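You operate a simulated robot arm through the tools that you are given. There is no shell and no other tool. Be economical: measure what you need, move in short steps, check, and stop when the job is done.

The job below is to be done with a simulated robot arm. You get a single attempt, and the scene is never put back.

TASK
Sort the row of three packets into the divided tray by their words and shut the yellow flap.

It is judged by the outcome, as a careful person would: the job done as asked, and still so three seconds after it is handed in. It fails if anything else is knocked over, pushed out of place, dropped, spilled or broken.

THE ROBOT
A 6-joint arm with a fingered hand, fixed in place. Base frame: the origin is at the foot of the arm, x ahead of it, y to its left, z up; the work surface is at about z = 740. Readings come in mm, rad, newtons and seconds.
With the tool pointing down near the work surface it reaches from about 340 to 820 mm from the base axis. Its first joint turns from -2.897 to 2.897 rad. Payload 4 kg.
Tool frame: the origin (TCP) lies between the finger pads and is the grasp point; the fingertips stand 26 mm ahead of it; z points along the fingers, y is the line along which they close. Largest opening 132 mm; the body of the gripper starts 73 mm behind the TCP. The gripper is a hand of 5 fingers: y runs from the thumb to the fingers, the wrist lies at [0, 0, -239] in the tool frame.
Orientation is that of the tool frame in the base frame, as a unit quaternion [w, x, y, z]. With the fingers straight down and closing along the base's y, the tool's x points along the base's -x, its y along +y and its z along -z.

THE INTERFACE
- The arm moves only by the tool drive_tool. Its argument "rows" is a list that holds one entry, the list of rows, each a list of 6 numbers: the shift along the tool's x, y, z in units of 20 mm (1.0 is 20 mm), then the turn, a rotation vector about the tool's x, y, z in units of 4 degrees (1.0 is 4 degrees). In form: [[[dx, dy, dz, ax, ay, az], ...]]. A call has 1 to 8 rows; each row shifts and turns the commanded pose from where the row before left it, along the tool's axes as they then stand. A call with a number of a shift or a turn outside -1 to 1 is refused whole. A row lasts 0.2 s, in which the tool goes at most 50 mm and 0.15 rad; a call with a longer step from one row to the next is refused whole. A pose out of reach is approached as far as the arm can. The call stops where the force on the tool passes 90 N (or 10 N more than at its start, if that is more) or the arm is blocked; 0.2 s more then pass. In this call time passes only in rows, and 0.2 s behind the last. It gives the time, the measured TCP pose, the force on the tool (base axes), the opening and the grip force at its end, in the units of the frame above (readings bear some noise), with the torque about the TCP (base axes, N m) and any sound that the robot's microphone picked up, and new pictures: "pictures" is both (left out), scene, wrist or none.
- Cameras (640 x 400 px; columns grow to the right, rows downward): "scene" is fixed at [55.2, 649.7, 1327.1]; the picture's right is [-0.76, -0.65, 0.00], its down [-0.29, 0.34, -0.90] and it looks along [0.58, -0.68, -0.44] (base axes); focal length 343 px, centre (320, 200). "wrist" rides on the gripper at [84, 2, -97] in the tool frame; the picture's right is [-0.02, 1.00, 0.00], its down [-0.75, -0.02, -0.66] and it looks along [-0.66, -0.01, 0.75] (tool axes); focal length 270 px, centre (320, 200). There is no depth. A picture from a camera that has moved, and an enlarged one, comes with that camera's place and axes in the base frame and with its lens. The place of the scene camera against the robot may be out by one fixed shift of up to 18 mm in any direction.
- finger_targets(finger1, finger2, finger3, finger4, thumb_bend): sets how far each is bent, from 0 (flat) to 1 (curled in); at 0.3 the hand is open as for a grip, at 0.7 the pads meet at the TCP. One left out holds its place. A second passes; each finger stops where it meets its share of the squeeze, and holds until it gets a number again. It is the only way to open and close the hand. It gives what a move gives, with no picture; readings hold the bend of each and the force on the fingers (four entries, about 0 where the hand has none), thumb and palm.
- zoom(camera, box): a new picture of the part [left, top, right, bottom] of that camera's present view, enlarged. The clock stands still meanwhile.
- close_job(): hands the job in; it is judged then, once.

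Go step by step. Nothing tells you positions but the pictures and the camera data: compare them with the known pose of the tool, close in by small moves and look again before you grip or let go. The budget is 120 turns and 200 pictures, counting those below and the enlarged ones. Unless the task says otherwise, let go and move clear before handing in, and close with one line.

The tools are called as a command line: name --argument value ..., lists and objects as JSON in quotes. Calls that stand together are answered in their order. drive_tool: Moves the arm, as the interface text tells. Its arguments: {"type":"object","properties":{"rows":{"type":"array"},"pictures":{"type":"string","enum":["both","scene","wrist","none"]}},"required":["rows"]} The other tools are called the same way: finger_targets (finger1, finger2, finger3, finger4, thumb_bend) moves the fingers one by one; zoom (camera, box) takes an enlarged picture of a part of a camera's view; close_job () hands the job in.

At the start:

```text
time_s: 0.0
position: [560.3, 26.6, 1088.3]
tool_rot: [-0.001, 0.0, 1.0, 0.0]
ft_force: [0.4, -0.3, -0.3]
torque: [0.02, -0.03, -0.02]
finger_gap: 131.9
finger_force: 0.0
shape: jaw
bend: [0.3, 0.3, 0.3, 0.3, 0.3]
finger forces: [0.1, 0.1, 0.1, 0.0, 0.0, 0.0]
```

scene: 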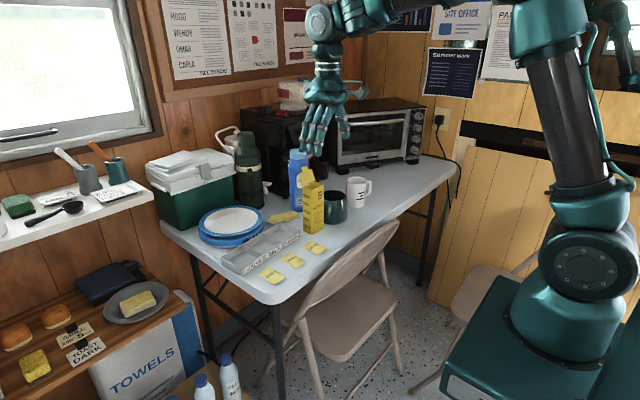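
wrist: 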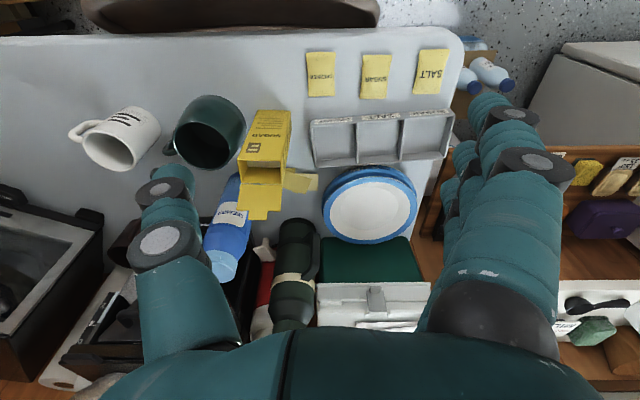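

I see three yellow packets in a row, a divided tray behind them, and a yellow carton with an open yellow flap. I'll enlarge the views to read the words.

zoom --camera "wrist" --box '[290, 40, 470, 170]'

zoom --camera "scene" --box '[190, 140, 380, 290]'

zoom --camera "wrist" --box '[200, 90, 340, 240]'

```text
3.08 times, centred on (380, 105) of wrist
camera zoom: at [474.6, 26.6, 1184.5], right [0.02, 1.0, 0.0], down [0.75, -0.02, 0.66], along [0.66, -0.01, -0.75], focal length 832 px, centre (135, 492)
```

zoom: 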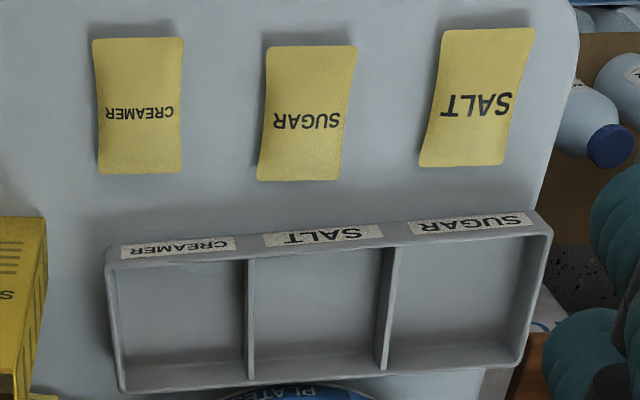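

```text
2.67 times, centred on (285, 215) of scene
camera zoom: at [55.2, 649.7, 1327.1], right [-0.76, -0.65, 0.0], down [-0.29, 0.34, -0.9], along [0.58, -0.68, -0.44], focal length 915 px, centre (413, 160)
```

zoom: 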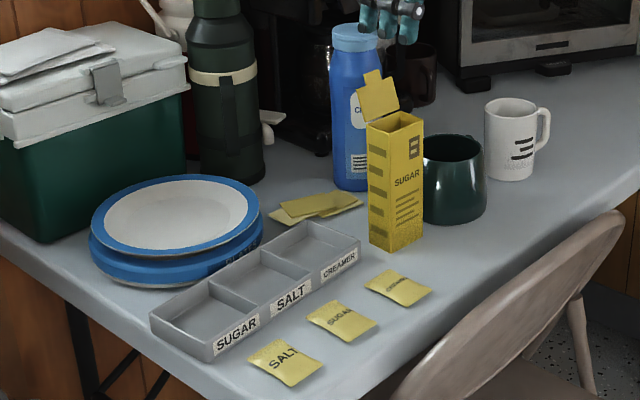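

```text
2.67 times, centred on (270, 165) of wrist
camera zoom: at [474.6, 26.6, 1184.5], right [0.02, 1.0, 0.0], down [0.75, -0.02, 0.66], along [0.66, -0.01, -0.75], focal length 721 px, centre (453, 293)
```

zoom: 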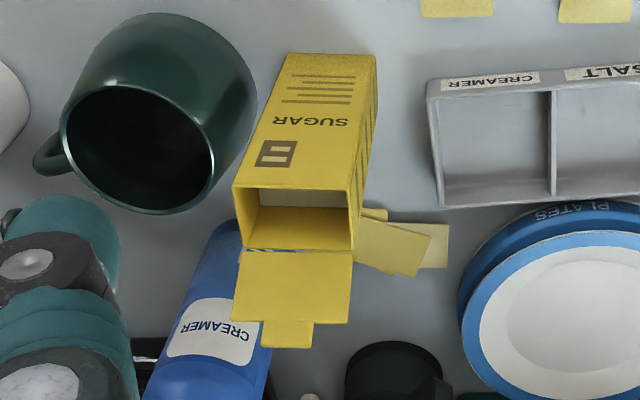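

The labels are readable: the tray from +y to -y runs SUGAR, SALT, CREAMER, and the packets run SALT (604,195), SUGAR (609,114), CREAMER (605,28). The flap is the carton's lid at about (696,-53,899). I'll curl the two outer fingers here in free air to learn how the hand moves.

finger_targets --finger1 1.0 --finger4 1.0

drive_tool --rows '[[[0, 0, 0.5, 0, 0, 0]]]' --pictures "both"

zoom --camera "scene" --box '[270, 50, 390, 170]'

```text
time_s: 1.0
position: [559.7, 25.1, 1087.5]
tool_rot: [0.0, 0.0, 1.0, 0.0]
ft_force: [-0.8, 0.2, -0.3]
torque: [0.04, 0.01, -0.03]
finger_gap: 64.9
finger_force: 0.1
shape: fingers
bend: [1.0, 0.3, 0.3, 1.0, 0.3]
finger forces: [0.1, 0.1, 0.0, 0.0, 0.0, 0.1]
```

```text
time_s: 1.4
position: [559.7, 25.6, 1076.4]
tool_rot: [0.0, 0.0, 1.0, 0.0]
ft_force: [-0.1, 0.6, -0.1]
torque: [-0.03, -0.03, -0.02]
finger_gap: 64.7
finger_force: 0.0
shape: fingers
bend: [1.0, 0.3, 0.3, 1.0, 0.3]
finger forces: [0.0, 0.0, 0.1, 0.1, 0.1, 0.0]
camera wrist: at [475.0, 26.5, 1174.0], right [0.02, 1.0, 0.0], down [0.75, -0.02, 0.66], along [0.66, -0.01, -0.75], focal length 270 px, centre (320, 200)
```

scene: 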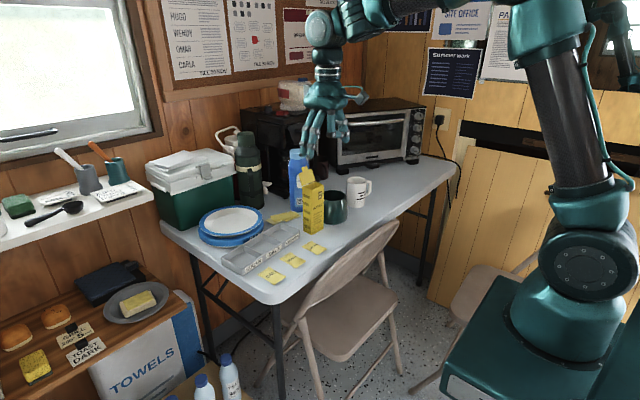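
wrist: 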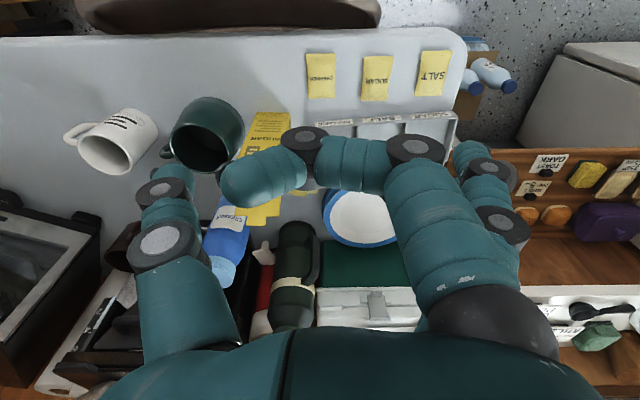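

```text
3.33 times, centred on (330, 110) of scene
camera zoom: at [55.2, 649.7, 1327.1], right [-0.76, -0.65, 0.0], down [-0.29, 0.34, -0.9], along [0.58, -0.68, -0.44], focal length 1143 px, centre (287, 500)
```

zoom: 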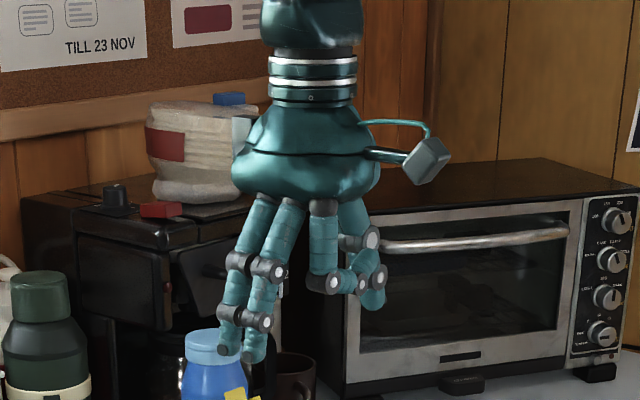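

Curling works, and fingers 2 and 3 against the thumb make a narrower pinch. I'll look closely at how the fingers are laid out.

zoom --camera "wrist" --box '[100, 100, 580, 400]'

finger_targets --finger1 0.3 --finger4 1.0

zoom --camera "wrist" --box '[100, 100, 580, 400]'

zoom --camera "scene" --box '[280, 80, 380, 180]'

```text
1.33 times, centred on (340, 250) of wrist
camera zoom: at [475.0, 26.5, 1174.0], right [0.02, 1.0, 0.0], down [0.75, -0.02, 0.66], along [0.66, -0.01, -0.75], focal length 360 px, centre (293, 133)
```

zoom: 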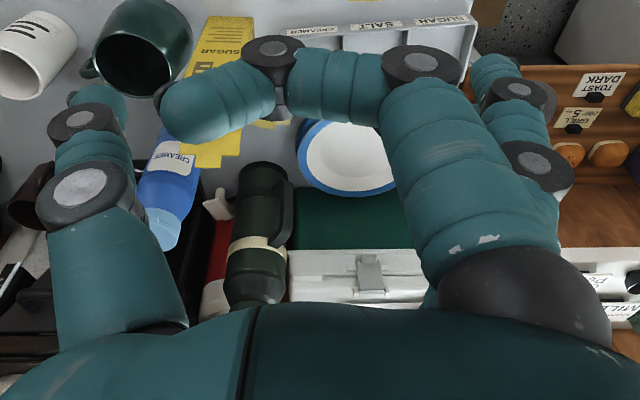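

```text
time_s: 2.4
position: [561.0, 24.8, 1077.0]
tool_rot: [0.0, -0.001, 1.0, 0.001]
ft_force: [0.2, 0.6, -0.6]
torque: [-0.03, 0.01, 0.0]
finger_gap: 138.9
finger_force: 0.1
shape: fingers
bend: [0.3, 0.3, 0.3, 1.0, 0.3]
finger forces: [0.1, 0.1, 0.1, 0.1, 0.0, 0.0]
```

```text
1.33 times, centred on (340, 250) of wrist
camera zoom: at [474.9, 26.5, 1174.0], right [0.02, 1.0, 0.0], down [0.75, -0.02, 0.66], along [0.66, -0.01, -0.75], focal length 360 px, centre (293, 133)
```

zoom: 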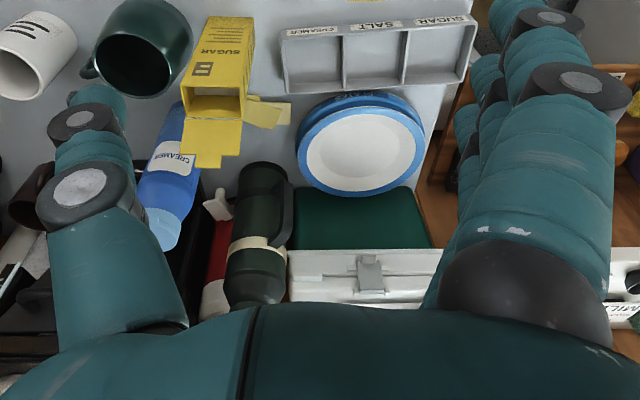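

```text
4.00 times, centred on (330, 130) of scene
camera zoom: at [55.2, 649.7, 1327.1], right [-0.76, -0.65, 0.0], down [-0.29, 0.34, -0.9], along [0.58, -0.68, -0.44], focal length 1372 px, centre (280, 480)
```

zoom: 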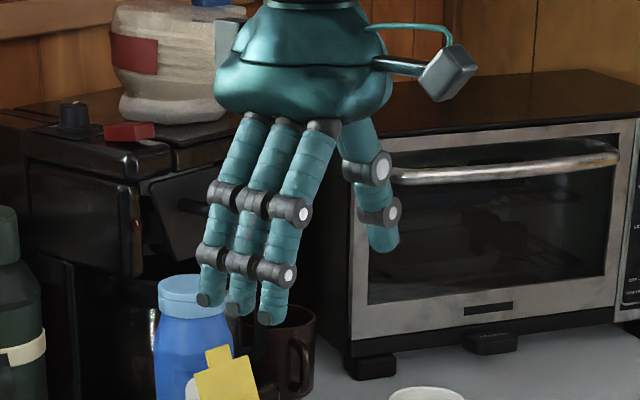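

Finger 1 is on the camera side and finger 4 on the far side, with the thumb facing them. I'll move above the SALT packet with every finger open so the view stays clear.

drive_tool --rows '[[[-0.28, 1, 1, 0, 0, 0], [-0.28, 1, 1, 0, 0, 0], [-0.28, 1, 1, 0, 0, 0], [-0.28, 1, 1, 0, 0, 0], [-0.28, 1, 1, 0, 0, 0], [-0.28, 1, 1, 0, 0, 0], [-0.28, 1, 1, 0, 0, 0], [-0.24, 1, 1, 0, 0, 0]]]' --pictures "wrist"

```text
time_s: 4.2
position: [604.1, 184.2, 918.6]
tool_rot: [0.0, 0.0, 1.0, 0.0]
ft_force: [0.2, -0.4, -0.8]
torque: [0.03, -0.01, -0.03]
finger_gap: 139.0
finger_force: 0.1
shape: fingers
bend: [0.3, 0.3, 0.3, 1.0, 0.3]
finger forces: [0.0, 0.1, 0.0, 0.0, 0.0, 0.0]
camera wrist: at [518.8, 185.8, 1014.4], right [0.02, 1.0, 0.0], down [0.75, -0.02, 0.66], along [0.66, -0.01, -0.75], focal length 270 px, centre (320, 200)
```

wrist: 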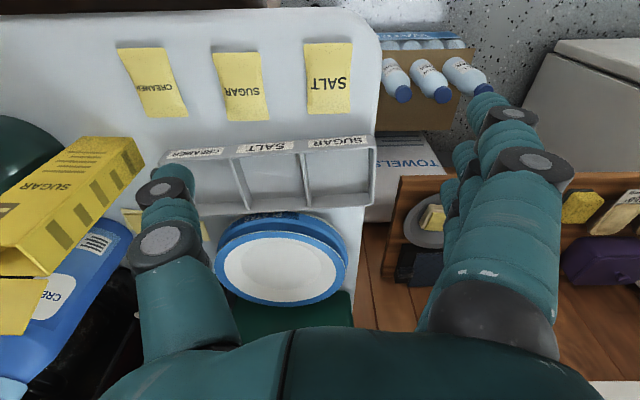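

SALT now measures about (602.5,193.5). I'll go lower over it and look at it up close.

drive_tool --rows '[[[0, 0.45, 1, 0, 0, 0], [0, 0, 1, 0, 0, 0], [0, 0, 1, 0, 0, 0], [0, 0, 0.5, 0, 0, 0]]]' --pictures "wrist"

zoom --camera "scene" --box '[210, 190, 350, 300]'

```text
time_s: 5.2
position: [602.9, 193.7, 847.5]
tool_rot: [0.0, 0.001, 1.0, 0.0]
ft_force: [0.4, 0.9, 0.0]
torque: [0.0, -0.06, -0.03]
finger_gap: 139.1
finger_force: 0.0
shape: fingers
bend: [0.3, 0.3, 0.3, 1.0, 0.3]
finger forces: [0.1, 0.0, 0.0, 0.0, 0.1, 0.0]
camera wrist: at [517.4, 195.1, 943.8], right [0.02, 1.0, 0.0], down [0.75, -0.02, 0.66], along [0.66, -0.01, -0.75], focal length 270 px, centre (320, 200)
```

wrist: 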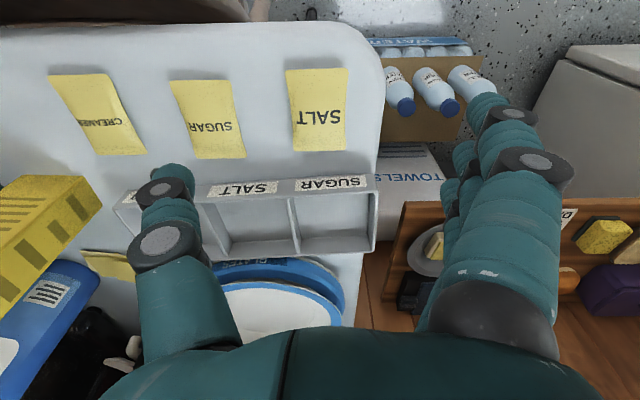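

```text
3.64 times, centred on (280, 245) of scene
camera zoom: at [55.2, 649.7, 1327.1], right [-0.76, -0.65, 0.0], down [-0.29, 0.34, -0.9], along [0.58, -0.68, -0.44], focal length 1247 px, centre (466, 36)
```

zoom: 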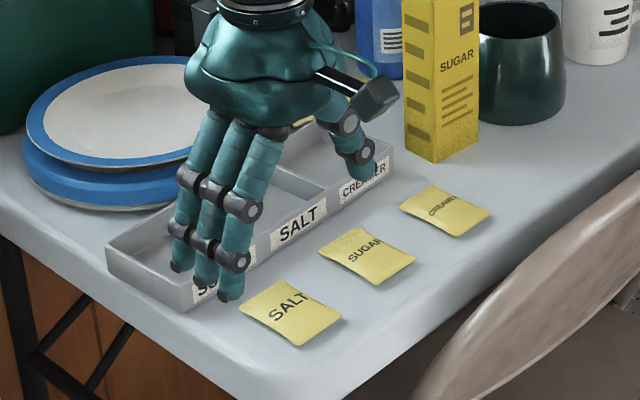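

The tool is centred over SALT. I'll curl finger 1 and descend carefully.

finger_targets --finger1 1.0

drive_tool --rows '[[[0, 0, 1, 0, 0, 0], [0, 0, 1, 0, 0, 0], [0, 0, 1, 0, 0, 0], [0, 0, 0.6, 0, 0, 0]]]' --pictures "wrist"

zoom --camera "scene" --box '[210, 210, 340, 310]'

```text
time_s: 6.2
position: [602.8, 194.3, 847.2]
tool_rot: [0.0, -0.001, 1.0, 0.0]
ft_force: [0.0, -0.5, -0.4]
torque: [0.03, -0.01, 0.0]
finger_gap: 64.6
finger_force: 0.0
shape: fingers
bend: [1.0, 0.3, 0.3, 1.0, 0.3]
finger forces: [0.1, 0.0, 0.1, 0.0, 0.0, 0.1]
```

```text
time_s: 7.2
position: [602.5, 196.4, 775.0]
tool_rot: [0.0, 0.0, 1.0, -0.001]
ft_force: [-0.7, 1.0, 4.8]
torque: [-0.37, 0.01, -0.02]
finger_gap: 65.3
finger_force: 2.1
shape: fingers
bend: [1.0, 0.3, 0.3, 1.0, 0.3]
finger forces: [0.1, 0.0, 0.0, 0.0, 5.0, 0.0]
camera wrist: at [517.6, 196.3, 872.3], right [0.02, 1.0, 0.0], down [0.75, -0.02, 0.66], along [0.66, -0.01, -0.75], focal length 270 px, centre (320, 200)
```

wrist: 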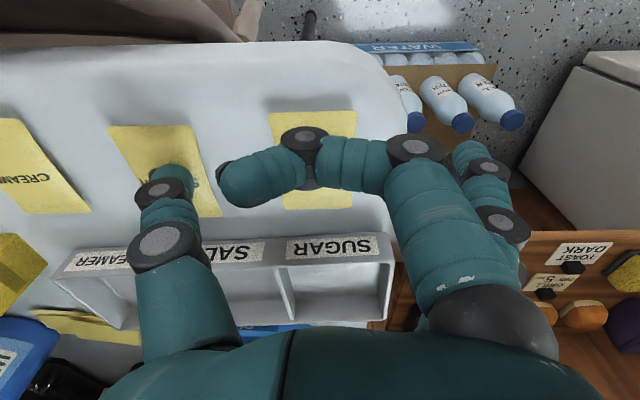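

```text
4.00 times, centred on (275, 260) of scene
camera zoom: at [55.2, 649.7, 1327.1], right [-0.76, -0.65, 0.0], down [-0.29, 0.34, -0.9], along [0.58, -0.68, -0.44], focal length 1372 px, centre (500, -40)
```

zoom: 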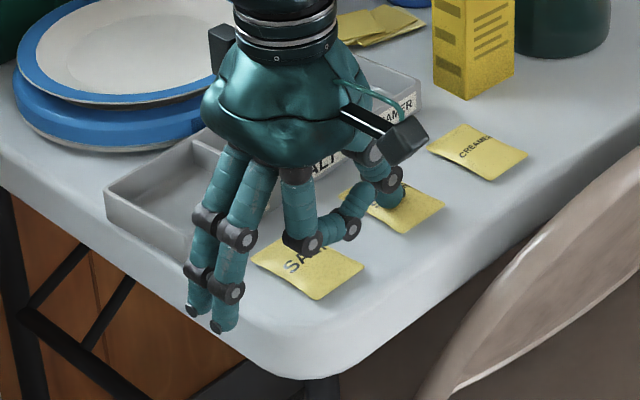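

The thumb has landed on the SUGAR packet because the hand is open too wide. I'll lift, narrow the opening and then come down again.

drive_tool --rows '[[[0, 0, -1, 0, 0, 0], [0, 0, -1, 0, 0, 0]]]' --pictures "none"

finger_targets --finger2 0.48 --finger3 0.48 --thumb_bend 0.48

zoom --camera "wrist" --box '[0, 0, 640, 400]'

zoom --camera "scene" --box '[210, 200, 340, 300]'

```text
time_s: 7.8
position: [604.2, 194.7, 814.1]
tool_rot: [0.0, 0.0, 1.0, -0.001]
ft_force: [0.9, -0.1, 1.2]
torque: [0.02, -0.05, 0.0]
finger_gap: 64.9
finger_force: 0.1
shape: fingers
bend: [1.0, 0.3, 0.3, 1.0, 0.3]
finger forces: [0.0, 0.0, 0.0, 0.0, 0.0, 0.1]
```

```text
time_s: 8.8
position: [603.2, 195.1, 814.6]
tool_rot: [0.0, 0.0, 1.0, 0.001]
ft_force: [-0.1, -0.5, -0.1]
torque: [0.02, -0.02, 0.03]
finger_gap: 53.6
finger_force: 0.0
shape: fingers
bend: [1.0, 0.48, 0.48, 1.0, 0.48]
finger forces: [0.0, 0.0, 0.0, 0.0, 0.0, 0.0]
```

```text
1.00 times, centred on (320, 200) of wrist (not enlarged: the box is as wide or as high as the picture)
camera zoom: at [518.7, 196.3, 911.5], right [0.02, 1.0, 0.0], down [0.75, -0.02, 0.66], along [0.66, -0.01, -0.75], focal length 270 px, centre (320, 200)
```

zoom: 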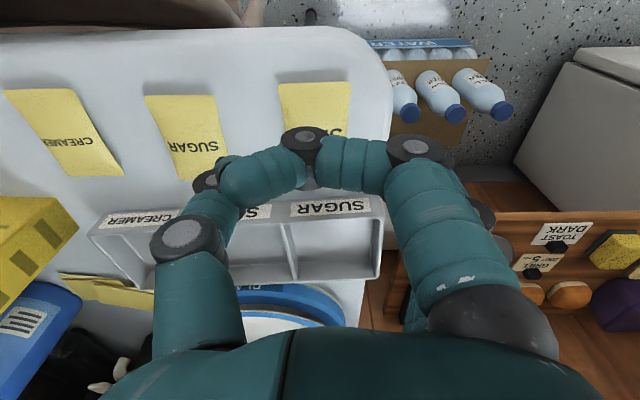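

```text
4.00 times, centred on (275, 250) of scene
camera zoom: at [55.2, 649.7, 1327.1], right [-0.76, -0.65, 0.0], down [-0.29, 0.34, -0.9], along [0.58, -0.68, -0.44], focal length 1372 px, centre (500, 0)
```

zoom: 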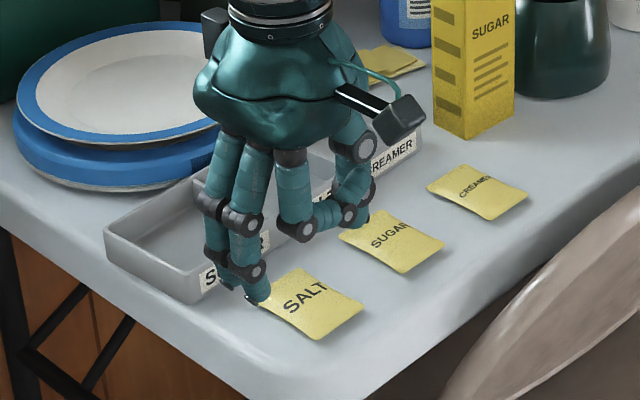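

finger_targets --finger2 0.46 --finger3 0.46 --thumb_bend 0.46

drive_tool --rows '[[[0, -0.05, 1, 0, 0, 0], [0, 0, 0.7, 0, 0, 0], [0, 0, 0.4, 0, 0, 0]]]' --pictures "wrist"

zoom --camera "scene" --box '[230, 230, 330, 310]'

```text
time_s: 9.8
position: [603.0, 195.1, 814.4]
tool_rot: [0.0, 0.0, 1.0, 0.0]
ft_force: [0.1, 0.2, -0.5]
torque: [0.0, 0.0, 0.01]
finger_gap: 54.7
finger_force: 0.0
shape: fingers
bend: [1.0, 0.46, 0.46, 1.0, 0.46]
finger forces: [0.1, 0.1, 0.0, 0.0, 0.0, 0.0]
```

```text
time_s: 10.6
position: [603.8, 194.3, 774.2]
tool_rot: [-0.001, 0.001, 1.0, 0.001]
ft_force: [0.2, 0.1, -0.4]
torque: [0.01, -0.02, -0.02]
finger_gap: 54.6
finger_force: 0.0
shape: fingers
bend: [1.0, 0.46, 0.46, 1.0, 0.46]
finger forces: [0.1, 0.0, 0.0, 0.1, 0.0, 0.1]
camera wrist: at [518.8, 194.7, 870.1], right [0.02, 1.0, 0.0], down [0.75, -0.02, 0.66], along [0.66, -0.01, -0.75], focal length 270 px, centre (320, 200)
```

wrist: 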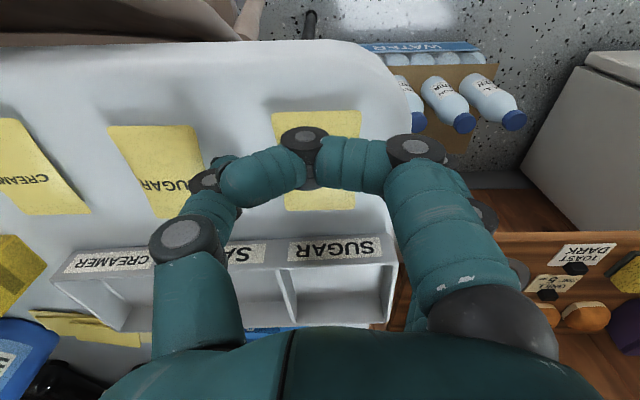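

```text
5.00 times, centred on (280, 270) of scene
camera zoom: at [55.2, 649.7, 1327.1], right [-0.76, -0.65, 0.0], down [-0.29, 0.34, -0.9], along [0.58, -0.68, -0.44], focal length 1715 px, centre (520, -150)
```

zoom: 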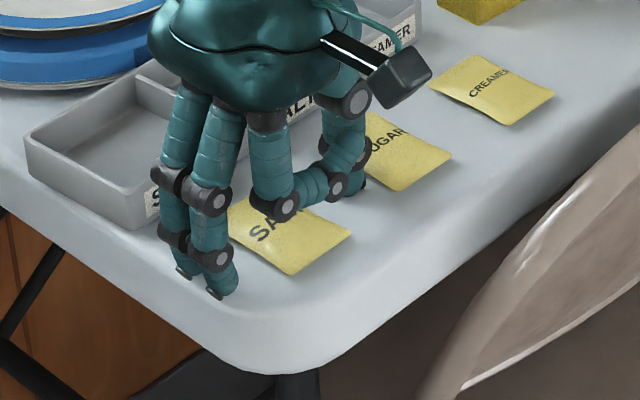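

The fingers straddle the packet cleanly. I'll go down a few millimetres more and start closing.

drive_tool --rows '[[[0, -0.05, 0.3, 0, 0, 0]]]' --pictures "none"

finger_targets --finger2 0.54 --finger3 0.54 --thumb_bend 0.54

zoom --camera "scene" --box '[230, 230, 330, 310]'

zoom --camera "wrist" --box '[120, 80, 440, 280]'

```text
time_s: 11.0
position: [604.8, 193.8, 771.3]
tool_rot: [0.004, -0.001, 1.0, 0.002]
ft_force: [-9.4, 11.1, 58.0]
torque: [-2.99, 0.45, -0.61]
finger_gap: 54.9
finger_force: 28.9
shape: fingers
bend: [1.0, 0.46, 0.46, 1.0, 0.48]
finger forces: [0.0, 0.5, 0.1, 0.1, 57.3, 0.0]
```

```text
time_s: 12.0
position: [605.3, 192.9, 771.3]
tool_rot: [0.004, -0.001, 1.0, 0.001]
ft_force: [-2.5, 16.3, 62.4]
torque: [-2.85, 0.19, 0.03]
finger_gap: 54.0
finger_force: 37.6
shape: fingers
bend: [1.0, 0.46, 0.46, 1.0, 0.53]
finger forces: [0.0, 7.9, 7.5, 0.1, 60.5, 0.0]
```

```text
5.00 times, centred on (280, 270) of scene
camera zoom: at [55.2, 649.7, 1327.1], right [-0.76, -0.65, 0.0], down [-0.29, 0.34, -0.9], along [0.58, -0.68, -0.44], focal length 1715 px, centre (520, -150)
```

zoom: 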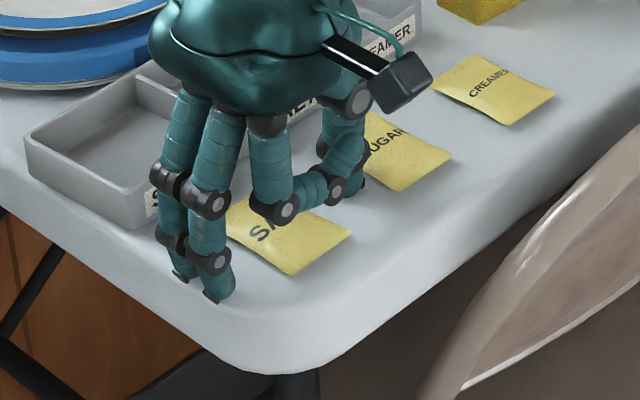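

```text
2.00 times, centred on (280, 180) of wrist
camera zoom: at [519.2, 194.1, 867.0], right [0.02, 1.0, 0.0], down [0.75, -0.02, 0.66], along [0.66, -0.01, -0.75], focal length 541 px, centre (400, 240)
```

zoom: 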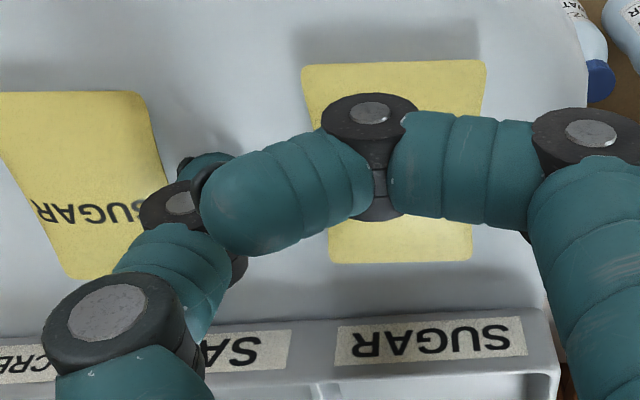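

The fingertips are pressing hard on the table. I'll raise the hand a little before closing further.

drive_tool --rows '[[[0, 0.05, -0.25, 0, 0, 0]]]' --pictures "none"

finger_targets --finger2 0.54 --finger3 0.54 --thumb_bend 0.54

zoom --camera "scene" --box '[230, 230, 330, 310]'

zoom --camera "wrist" --box '[120, 80, 440, 280]'

```text
time_s: 12.4
position: [603.0, 192.6, 771.8]
tool_rot: [-0.001, 0.001, 1.0, 0.001]
ft_force: [9.3, 9.1, 18.9]
torque: [-0.71, -0.29, -0.06]
finger_gap: 53.4
finger_force: 15.6
shape: fingers
bend: [1.0, 0.45, 0.45, 1.0, 0.52]
finger forces: [0.1, 6.8, 6.7, 0.1, 18.0, 0.1]
```

```text
time_s: 13.4
position: [602.8, 193.9, 770.8]
tool_rot: [0.0, 0.0, 1.0, 0.0]
ft_force: [2.5, 6.4, 9.3]
torque: [-0.58, -0.1, -0.11]
finger_gap: 53.3
finger_force: 11.0
shape: fingers
bend: [1.0, 0.46, 0.46, 1.0, 0.52]
finger forces: [0.0, 5.4, 5.6, 0.1, 11.7, 0.0]
```

```text
5.00 times, centred on (280, 270) of scene
camera zoom: at [55.2, 649.7, 1327.1], right [-0.76, -0.65, 0.0], down [-0.29, 0.34, -0.9], along [0.58, -0.68, -0.44], focal length 1715 px, centre (520, -150)
```

zoom: 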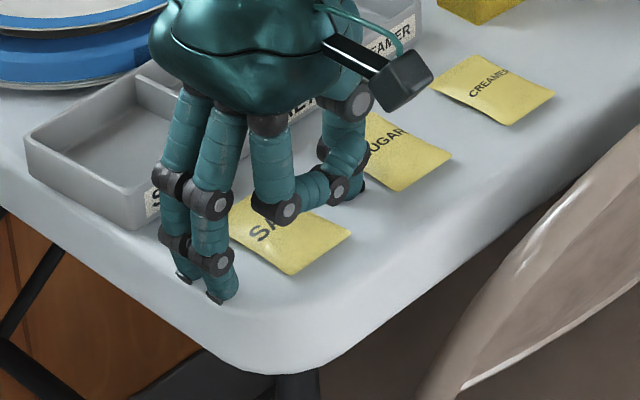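

```text
2.00 times, centred on (280, 180) of wrist
camera zoom: at [517.9, 194.7, 868.7], right [0.02, 1.0, 0.0], down [0.75, -0.01, 0.66], along [0.66, -0.01, -0.75], focal length 541 px, centre (400, 240)
```

zoom: 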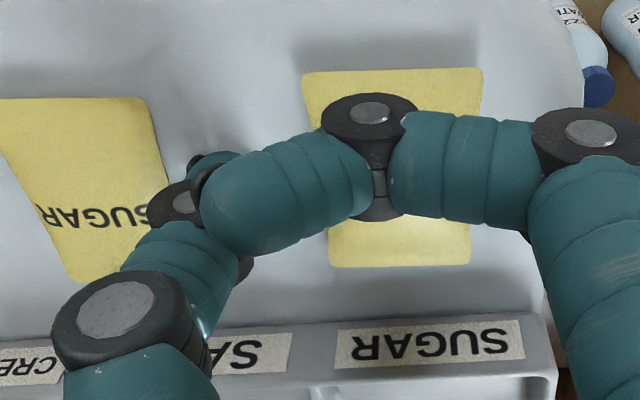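

Still resting on the table. I'll raise the hand to about 780 and close to 0.58.

drive_tool --rows '[[[0, 0, -0.5, 0, 0, 0]]]' --pictures "none"

finger_targets --finger2 0.56 --finger3 0.56 --thumb_bend 0.56

zoom --camera "scene" --box '[230, 230, 330, 310]'

```text
time_s: 13.8
position: [602.7, 192.3, 781.7]
tool_rot: [-0.001, 0.0, 1.0, 0.001]
ft_force: [0.4, 0.7, 1.0]
torque: [-0.01, -0.03, -0.02]
finger_gap: 50.8
finger_force: 0.1
shape: fingers
bend: [1.0, 0.53, 0.53, 1.0, 0.54]
finger forces: [0.0, 0.0, 0.1, 0.1, 0.1, 0.0]
```

```text
time_s: 14.8
position: [604.0, 194.7, 781.7]
tool_rot: [0.0, 0.0, 1.0, 0.0]
ft_force: [0.0, 0.7, 0.0]
torque: [-0.01, 0.04, -0.01]
finger_gap: 49.5
finger_force: 0.0
shape: fingers
bend: [1.0, 0.56, 0.56, 1.0, 0.56]
finger forces: [0.0, 0.0, 0.1, 0.1, 0.0, 0.1]
```

```text
5.00 times, centred on (280, 270) of scene
camera zoom: at [55.2, 649.7, 1327.1], right [-0.76, -0.65, 0.0], down [-0.29, 0.34, -0.9], along [0.58, -0.68, -0.44], focal length 1715 px, centre (520, -150)
```

zoom: 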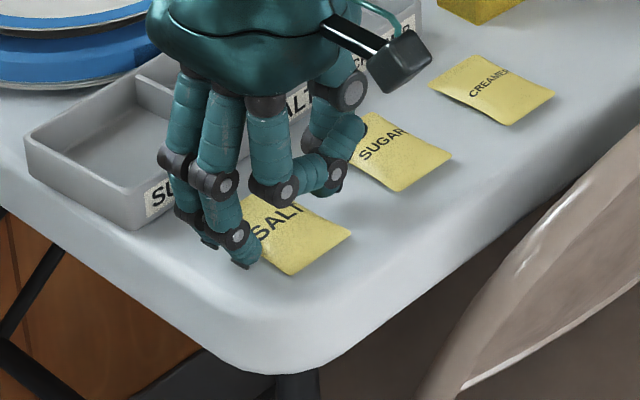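

The tips are now just outboard of the packet edge. I'll lower in small steps until the table is just felt.

drive_tool --rows '[[[0, 0, 0.2, 0, 0, 0], [0, 0, 0.15, 0, 0, 0]]]' --pictures "none"

zoom --camera "scene" --box '[230, 230, 330, 310]'

```text
time_s: 15.4
position: [603.8, 193.6, 774.1]
tool_rot: [0.001, 0.0, 1.0, -0.001]
ft_force: [0.5, 0.2, -1.1]
torque: [-0.01, 0.01, -0.01]
finger_gap: 49.4
finger_force: 0.0
shape: fingers
bend: [1.0, 0.56, 0.56, 1.0, 0.56]
finger forces: [0.0, 0.0, 0.0, 0.0, 0.0, 0.0]
```

```text
5.00 times, centred on (280, 270) of scene
camera zoom: at [55.2, 649.7, 1327.1], right [-0.76, -0.65, 0.0], down [-0.29, 0.34, -0.9], along [0.58, -0.68, -0.44], focal length 1715 px, centre (520, -150)
```

zoom: 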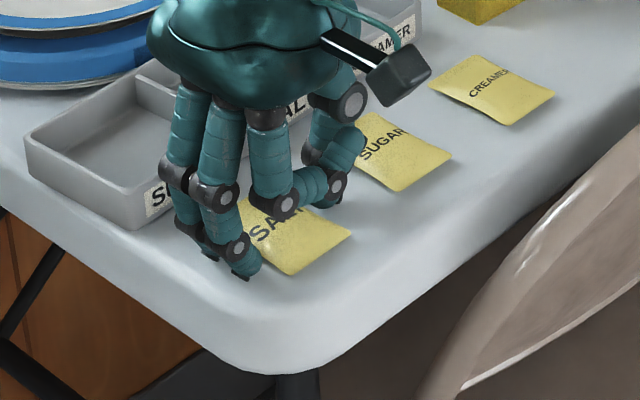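

drive_tool --rows '[[[0, 0, 0.12, 0, 0, 0]]]' --pictures "none"

finger_targets --finger2 0.62 --finger3 0.62 --thumb_bend 0.62

zoom --camera "scene" --box '[230, 230, 330, 310]'

zoom --camera "wrist" --box '[120, 80, 440, 280]'

```text
time_s: 15.8
position: [604.2, 193.4, 773.4]
tool_rot: [-0.001, 0.0, 1.0, 0.0]
ft_force: [-1.8, 0.0, 2.9]
torque: [-0.16, 0.02, -0.02]
finger_gap: 49.5
finger_force: 2.2
shape: fingers
bend: [1.0, 0.56, 0.56, 1.0, 0.56]
finger forces: [0.0, 0.0, 0.0, 0.0, 4.2, 0.1]
```

```text
time_s: 16.8
position: [603.3, 193.6, 772.2]
tool_rot: [0.0, 0.0, 1.0, -0.001]
ft_force: [-0.3, 0.2, 0.5]
torque: [0.03, 0.02, 0.0]
finger_gap: 48.6
finger_force: 5.8
shape: fingers
bend: [1.0, 0.58, 0.58, 1.0, 0.6]
finger forces: [0.1, 2.9, 2.8, 0.0, 5.6, 0.0]
```

```text
5.00 times, centred on (280, 270) of scene
camera zoom: at [55.2, 649.7, 1327.1], right [-0.76, -0.65, 0.0], down [-0.29, 0.34, -0.9], along [0.58, -0.68, -0.44], focal length 1715 px, centre (520, -150)
```

zoom: 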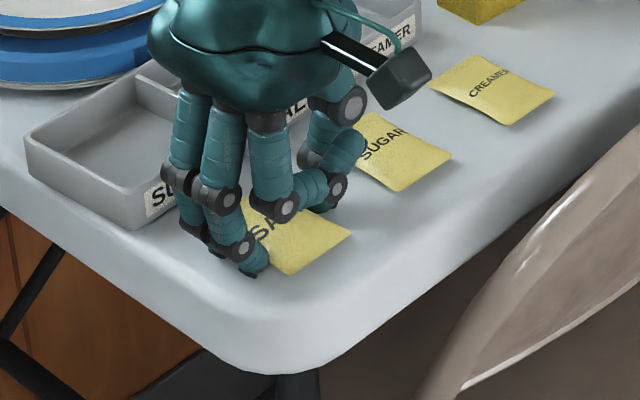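

```text
2.00 times, centred on (280, 180) of wrist
camera zoom: at [518.8, 194.8, 869.7], right [0.02, 1.0, 0.0], down [0.75, -0.02, 0.66], along [0.66, -0.01, -0.75], focal length 541 px, centre (400, 240)
```

zoom: 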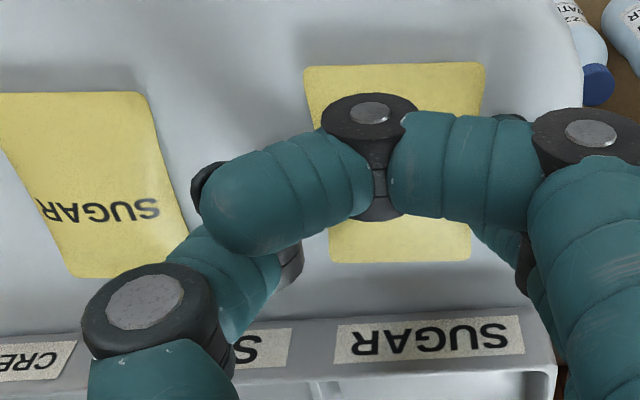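

Balanced forces of about 5.7 N per side show SALT is pinched. I'll firm the grip a little and lift slightly.

finger_targets --finger2 0.65 --finger3 0.65 --thumb_bend 0.65

drive_tool --rows '[[[0, 0, -0.5, 0, 0, 0], [0, 0, -1, 0, 0, 0], [0, 0, -1, 0, 0, 0]]]' --pictures "wrist"

zoom --camera "scene" --box '[230, 210, 330, 290]'

```text
time_s: 17.8
position: [605.0, 193.8, 772.2]
tool_rot: [0.0, -0.001, 1.0, 0.0]
ft_force: [-0.8, -0.1, 0.7]
torque: [0.0, 0.0, -0.03]
finger_gap: 48.0
finger_force: 9.4
shape: fingers
bend: [1.0, 0.59, 0.59, 1.0, 0.61]
finger forces: [0.0, 4.6, 4.5, 0.0, 9.1, 0.1]
```

```text
time_s: 18.6
position: [603.3, 191.8, 823.9]
tool_rot: [0.0, 0.0, 1.0, 0.0]
ft_force: [0.1, 0.4, -0.4]
torque: [0.0, -0.01, -0.03]
finger_gap: 48.1
finger_force: 8.8
shape: fingers
bend: [1.0, 0.59, 0.59, 1.0, 0.61]
finger forces: [0.0, 4.7, 4.6, 0.1, 9.2, 0.0]
camera wrist: at [518.2, 193.8, 919.7], right [0.02, 1.0, 0.0], down [0.75, -0.02, 0.66], along [0.66, -0.01, -0.75], focal length 270 px, centre (320, 200)
```

wrist: 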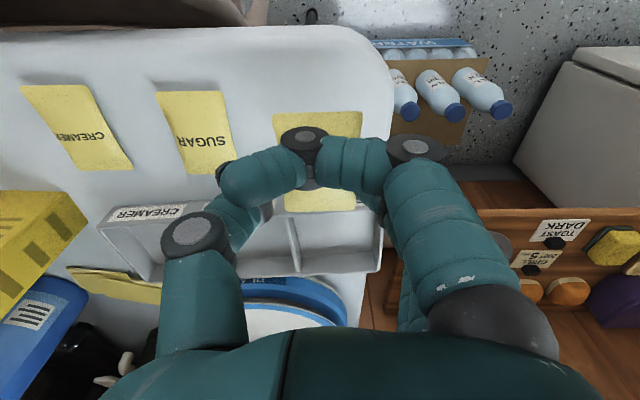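

```text
5.00 times, centred on (280, 250) of scene
camera zoom: at [55.2, 649.7, 1327.1], right [-0.76, -0.65, 0.0], down [-0.29, 0.34, -0.9], along [0.58, -0.68, -0.44], focal length 1715 px, centre (520, -50)
```

zoom: 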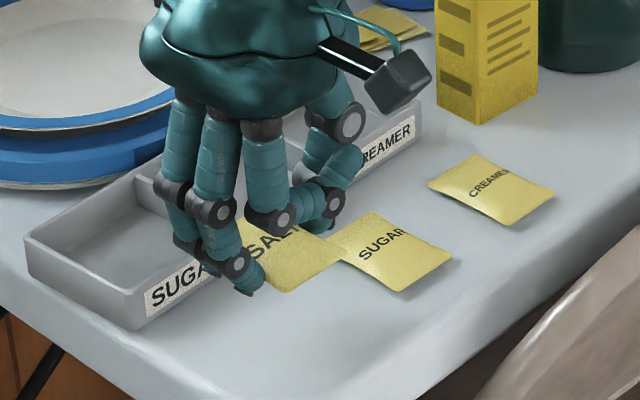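

SALT is held securely and level. Next I'll move sideways in line with the middle SALT compartment to measure it from closer.

drive_tool --rows '[[[0, -0.9, -0.5, 0, 0, 0], [0, -0.9, -0.5, 0, 0, 0], [0, -0.9, 0, 0, 0, 0], [0, -0.7, 0, 0, 0, -0.8]]]' --pictures "wrist"

zoom --camera "wrist" --box '[160, 60, 480, 330]'

zoom --camera "scene" --box '[200, 190, 340, 300]'

```text
time_s: 19.6
position: [603.6, 124.3, 842.8]
tool_rot: [0.0, -0.028, 1.0, 0.001]
ft_force: [0.9, 0.9, -0.2]
torque: [0.0, -0.02, -0.01]
finger_gap: 47.9
finger_force: 9.2
shape: fingers
bend: [1.0, 0.59, 0.59, 1.0, 0.61]
finger forces: [0.0, 4.6, 4.6, 0.0, 9.2, 0.0]
camera wrist: at [518.6, 120.6, 939.6], right [-0.04, 1.0, 0.0], down [0.75, 0.03, 0.66], along [0.66, 0.02, -0.75], focal length 270 px, centre (320, 200)
```

wrist: 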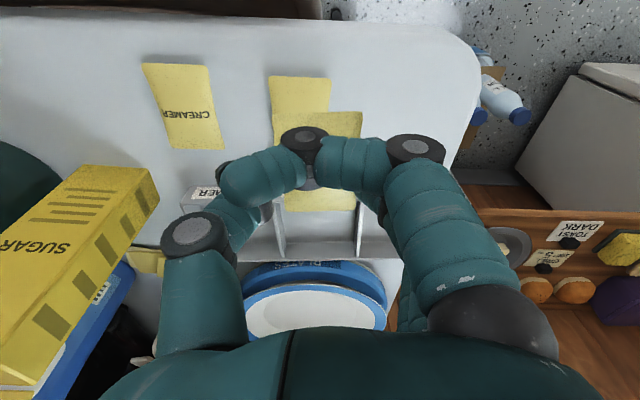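

```text
1.48 times, centred on (320, 195) of wrist
camera zoom: at [518.6, 120.6, 939.6], right [-0.04, 1.0, 0.0], down [0.75, 0.03, 0.66], along [0.66, 0.02, -0.75], focal length 400 px, centre (320, 207)
```

zoom: 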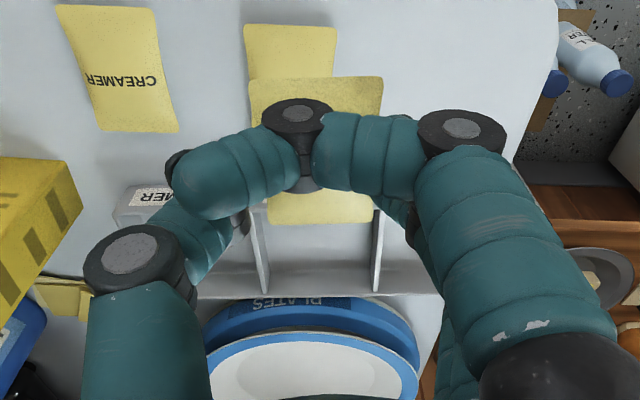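

```text
3.64 times, centred on (270, 245) of scene
camera zoom: at [55.2, 649.7, 1327.1], right [-0.76, -0.65, 0.0], down [-0.29, 0.34, -0.9], along [0.58, -0.68, -0.44], focal length 1247 px, centre (502, 36)
```

zoom: 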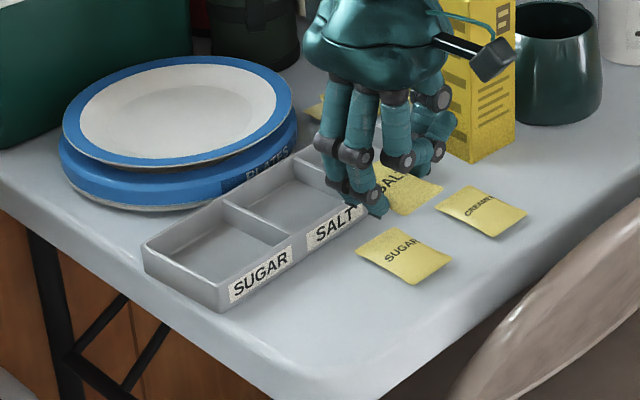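

The tray and the tool now line up in angle, and the SALT compartment centre comes out near (713,128). I'll move over it at height and check.

drive_tool --rows '[[[-1, -0.06, 0, 0, 0, 0], [-1, -0.06, 0, 0, 0, 0], [-1, 0, 0, 0, 0, 0], [-1, 0, 0, 0, 0, 0], [-1, 0, 0.5, 0, 0, 0], [-0.5, 0, 0.5, 0, 0, 0]]]' --pictures "wrist"

zoom --camera "scene" --box '[210, 190, 320, 280]'

```text
time_s: 21.0
position: [713.4, 127.8, 822.7]
tool_rot: [0.001, -0.029, 1.0, 0.0]
ft_force: [-0.8, -0.1, 0.3]
torque: [-0.04, -0.01, -0.02]
finger_gap: 48.0
finger_force: 9.3
shape: fingers
bend: [1.0, 0.59, 0.59, 1.0, 0.61]
finger forces: [0.0, 4.6, 4.6, 0.1, 9.2, 0.0]
camera wrist: at [627.9, 123.9, 920.0], right [-0.04, 1.0, 0.0], down [0.75, 0.03, 0.66], along [0.66, 0.02, -0.75], focal length 270 px, centre (320, 200)
```

wrist: 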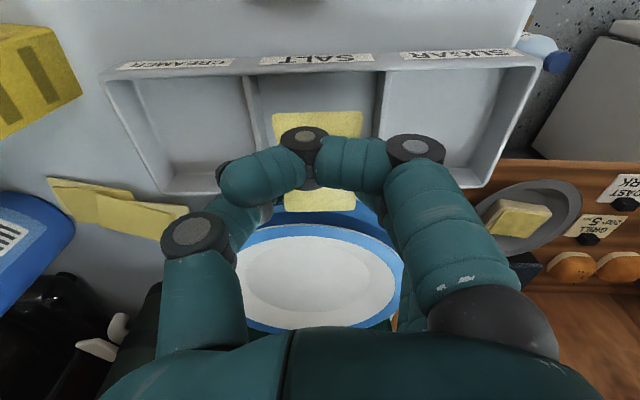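

```text
4.44 times, centred on (265, 235) of scene
camera zoom: at [55.2, 649.7, 1327.1], right [-0.76, -0.65, 0.0], down [-0.29, 0.34, -0.9], along [0.58, -0.68, -0.44], focal length 1524 px, centre (564, 44)
```

zoom: 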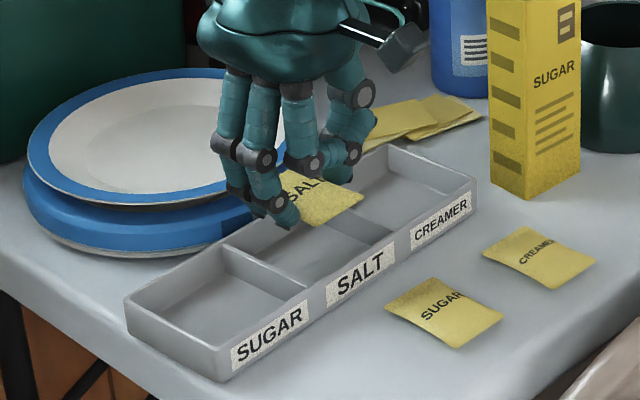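

The view confirms the packet is centred over the SALT bay to within about 2 mm. I'll nudge it back 2 mm and lower gently while watching the forces.

drive_tool --rows '[[[0.1, -0.03, 0.5, 0, 0, 0], [0, 0, 0.5, 0, 0, 0], [0, 0, 0.4, 0, 0, 0], [0, 0, 0.3, 0, 0, 0]]]' --pictures "wrist"

zoom --camera "scene" --box '[210, 190, 320, 280]'

```text
time_s: 22.0
position: [713.0, 127.9, 790.5]
tool_rot: [0.0, -0.028, 1.0, 0.0]
ft_force: [1.3, -0.1, -0.1]
torque: [-0.01, 0.01, -0.01]
finger_gap: 48.1
finger_force: 10.3
shape: fingers
bend: [1.0, 0.59, 0.59, 1.0, 0.61]
finger forces: [0.1, 5.2, 5.0, 0.0, 10.8, 0.1]
camera wrist: at [627.0, 125.0, 886.6], right [-0.04, 1.0, 0.0], down [0.75, 0.03, 0.66], along [0.66, 0.02, -0.75], focal length 270 px, centre (320, 200)
```

wrist: 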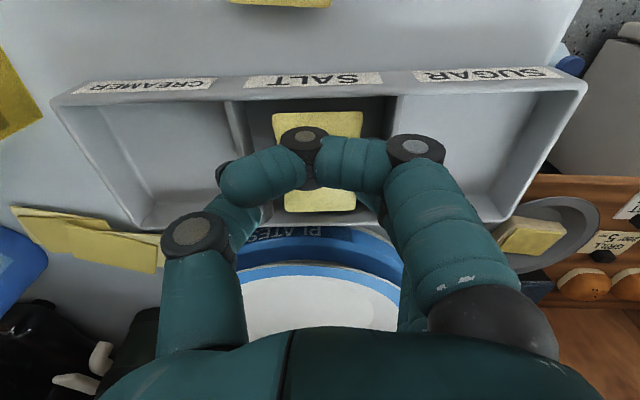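

```text
4.44 times, centred on (265, 235) of scene
camera zoom: at [55.2, 649.7, 1327.1], right [-0.76, -0.65, 0.0], down [-0.29, 0.34, -0.9], along [0.58, -0.68, -0.44], focal length 1524 px, centre (564, 44)
```

zoom: 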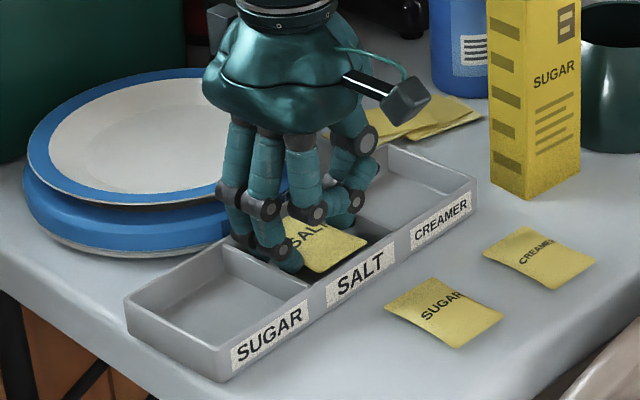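

drive_tool --rows '[[[0, 0, 0.25, 0, 0, 0]]]' --pictures "none"

zoom --camera "scene" --box '[230, 200, 300, 257]'

```text
time_s: 22.4
position: [712.5, 128.5, 788.1]
tool_rot: [0.002, -0.028, 1.0, -0.001]
ft_force: [0.5, -0.2, 19.6]
torque: [0.23, -0.14, 0.0]
finger_gap: 47.9
finger_force: 34.8
shape: fingers
bend: [1.0, 0.6, 0.6, 1.0, 0.62]
finger forces: [0.0, 20.0, 16.7, 0.0, 32.0, 0.1]
```

```text
7.02 times, centred on (265, 228) of scene
camera zoom: at [55.2, 649.7, 1327.1], right [-0.76, -0.65, 0.0], down [-0.29, 0.34, -0.9], along [0.58, -0.68, -0.44], focal length 2407 px, centre (706, 0)
```

zoom: 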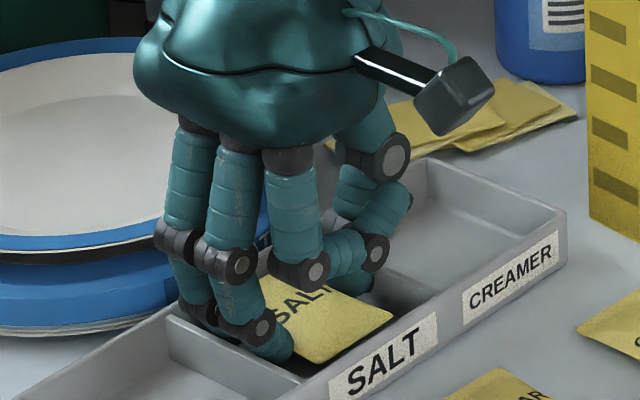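

The knuckles rest on the dividers at this depth, so I'll raise 6 mm and release gently from there, a drop of about 15 mm into the bay.

drive_tool --rows '[[[0, 0, -0.4, 0, 0, 0]]]' --pictures "none"

finger_targets --finger2 0.57 --finger3 0.57 --thumb_bend 0.58

zoom --camera "scene" --box '[230, 200, 300, 257]'

zoom --camera "wrist" --box '[160, 60, 480, 260]'

```text
time_s: 22.8
position: [710.7, 128.4, 792.0]
tool_rot: [-0.001, -0.028, 1.0, 0.0]
ft_force: [0.5, -0.2, -0.3]
torque: [0.0, -0.01, 0.01]
finger_gap: 48.1
finger_force: 10.0
shape: fingers
bend: [1.0, 0.59, 0.59, 1.0, 0.62]
finger forces: [0.0, 5.1, 5.1, 0.0, 10.1, 0.1]
```

```text
time_s: 23.8
position: [712.0, 129.0, 792.8]
tool_rot: [0.0, -0.028, 1.0, 0.0]
ft_force: [-1.2, -0.4, 1.3]
torque: [-0.02, 0.03, -0.01]
finger_gap: 48.7
finger_force: 3.5
shape: fingers
bend: [1.0, 0.57, 0.57, 1.0, 0.57]
finger forces: [0.1, 1.9, 1.7, 0.1, 3.3, 0.0]
```

```text
7.02 times, centred on (265, 228) of scene
camera zoom: at [55.2, 649.7, 1327.1], right [-0.76, -0.65, 0.0], down [-0.29, 0.34, -0.9], along [0.58, -0.68, -0.44], focal length 2407 px, centre (706, 0)
```

zoom: 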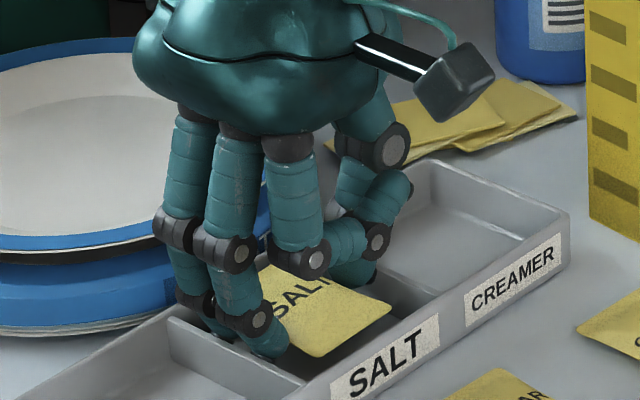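

```text
2.00 times, centred on (320, 160) of wrist
camera zoom: at [627.0, 125.2, 889.6], right [-0.04, 1.0, 0.0], down [0.75, 0.03, 0.66], along [0.66, 0.02, -0.75], focal length 541 px, centre (320, 280)
```

zoom: 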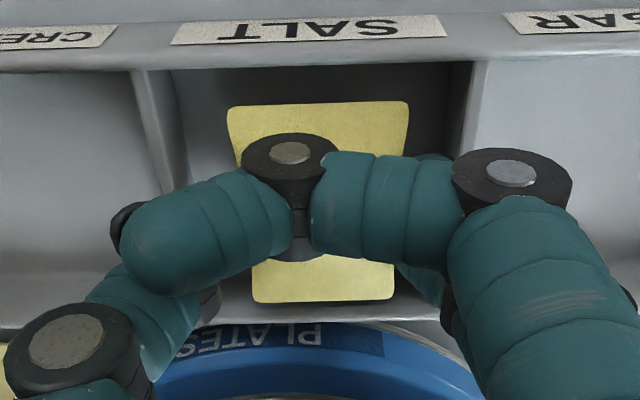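

Still lightly held; I'll open a little more.

finger_targets --finger2 0.545 --finger3 0.545 --thumb_bend 0.545

zoom --camera "wrist" --box '[160, 60, 480, 260]'

zoom --camera "scene" --box '[230, 200, 300, 257]'

```text
time_s: 24.8
position: [711.2, 129.2, 792.0]
tool_rot: [0.0, -0.028, 1.0, 0.0]
ft_force: [-1.3, 1.1, 4.6]
torque: [-0.05, 0.02, -0.07]
finger_gap: 48.9
finger_force: 6.3
shape: fingers
bend: [1.0, 0.57, 0.57, 1.0, 0.56]
finger forces: [0.1, 3.0, 2.9, 0.1, 7.0, 0.0]
```

```text
2.00 times, centred on (320, 160) of wrist
camera zoom: at [627.0, 125.2, 889.8], right [-0.04, 1.0, 0.0], down [0.75, 0.03, 0.66], along [0.66, 0.02, -0.75], focal length 541 px, centre (320, 280)
```

zoom: 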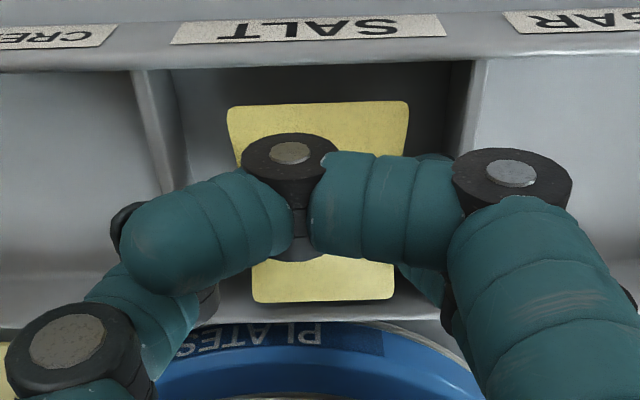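

```text
7.02 times, centred on (265, 228) of scene
camera zoom: at [55.2, 649.7, 1327.1], right [-0.76, -0.65, 0.0], down [-0.29, 0.34, -0.9], along [0.58, -0.68, -0.44], focal length 2407 px, centre (706, 0)
```

zoom: 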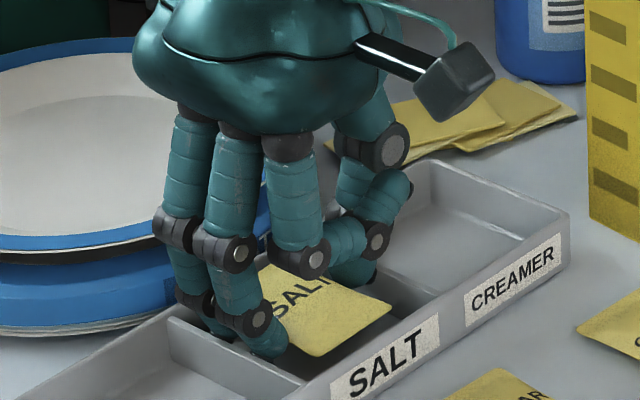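

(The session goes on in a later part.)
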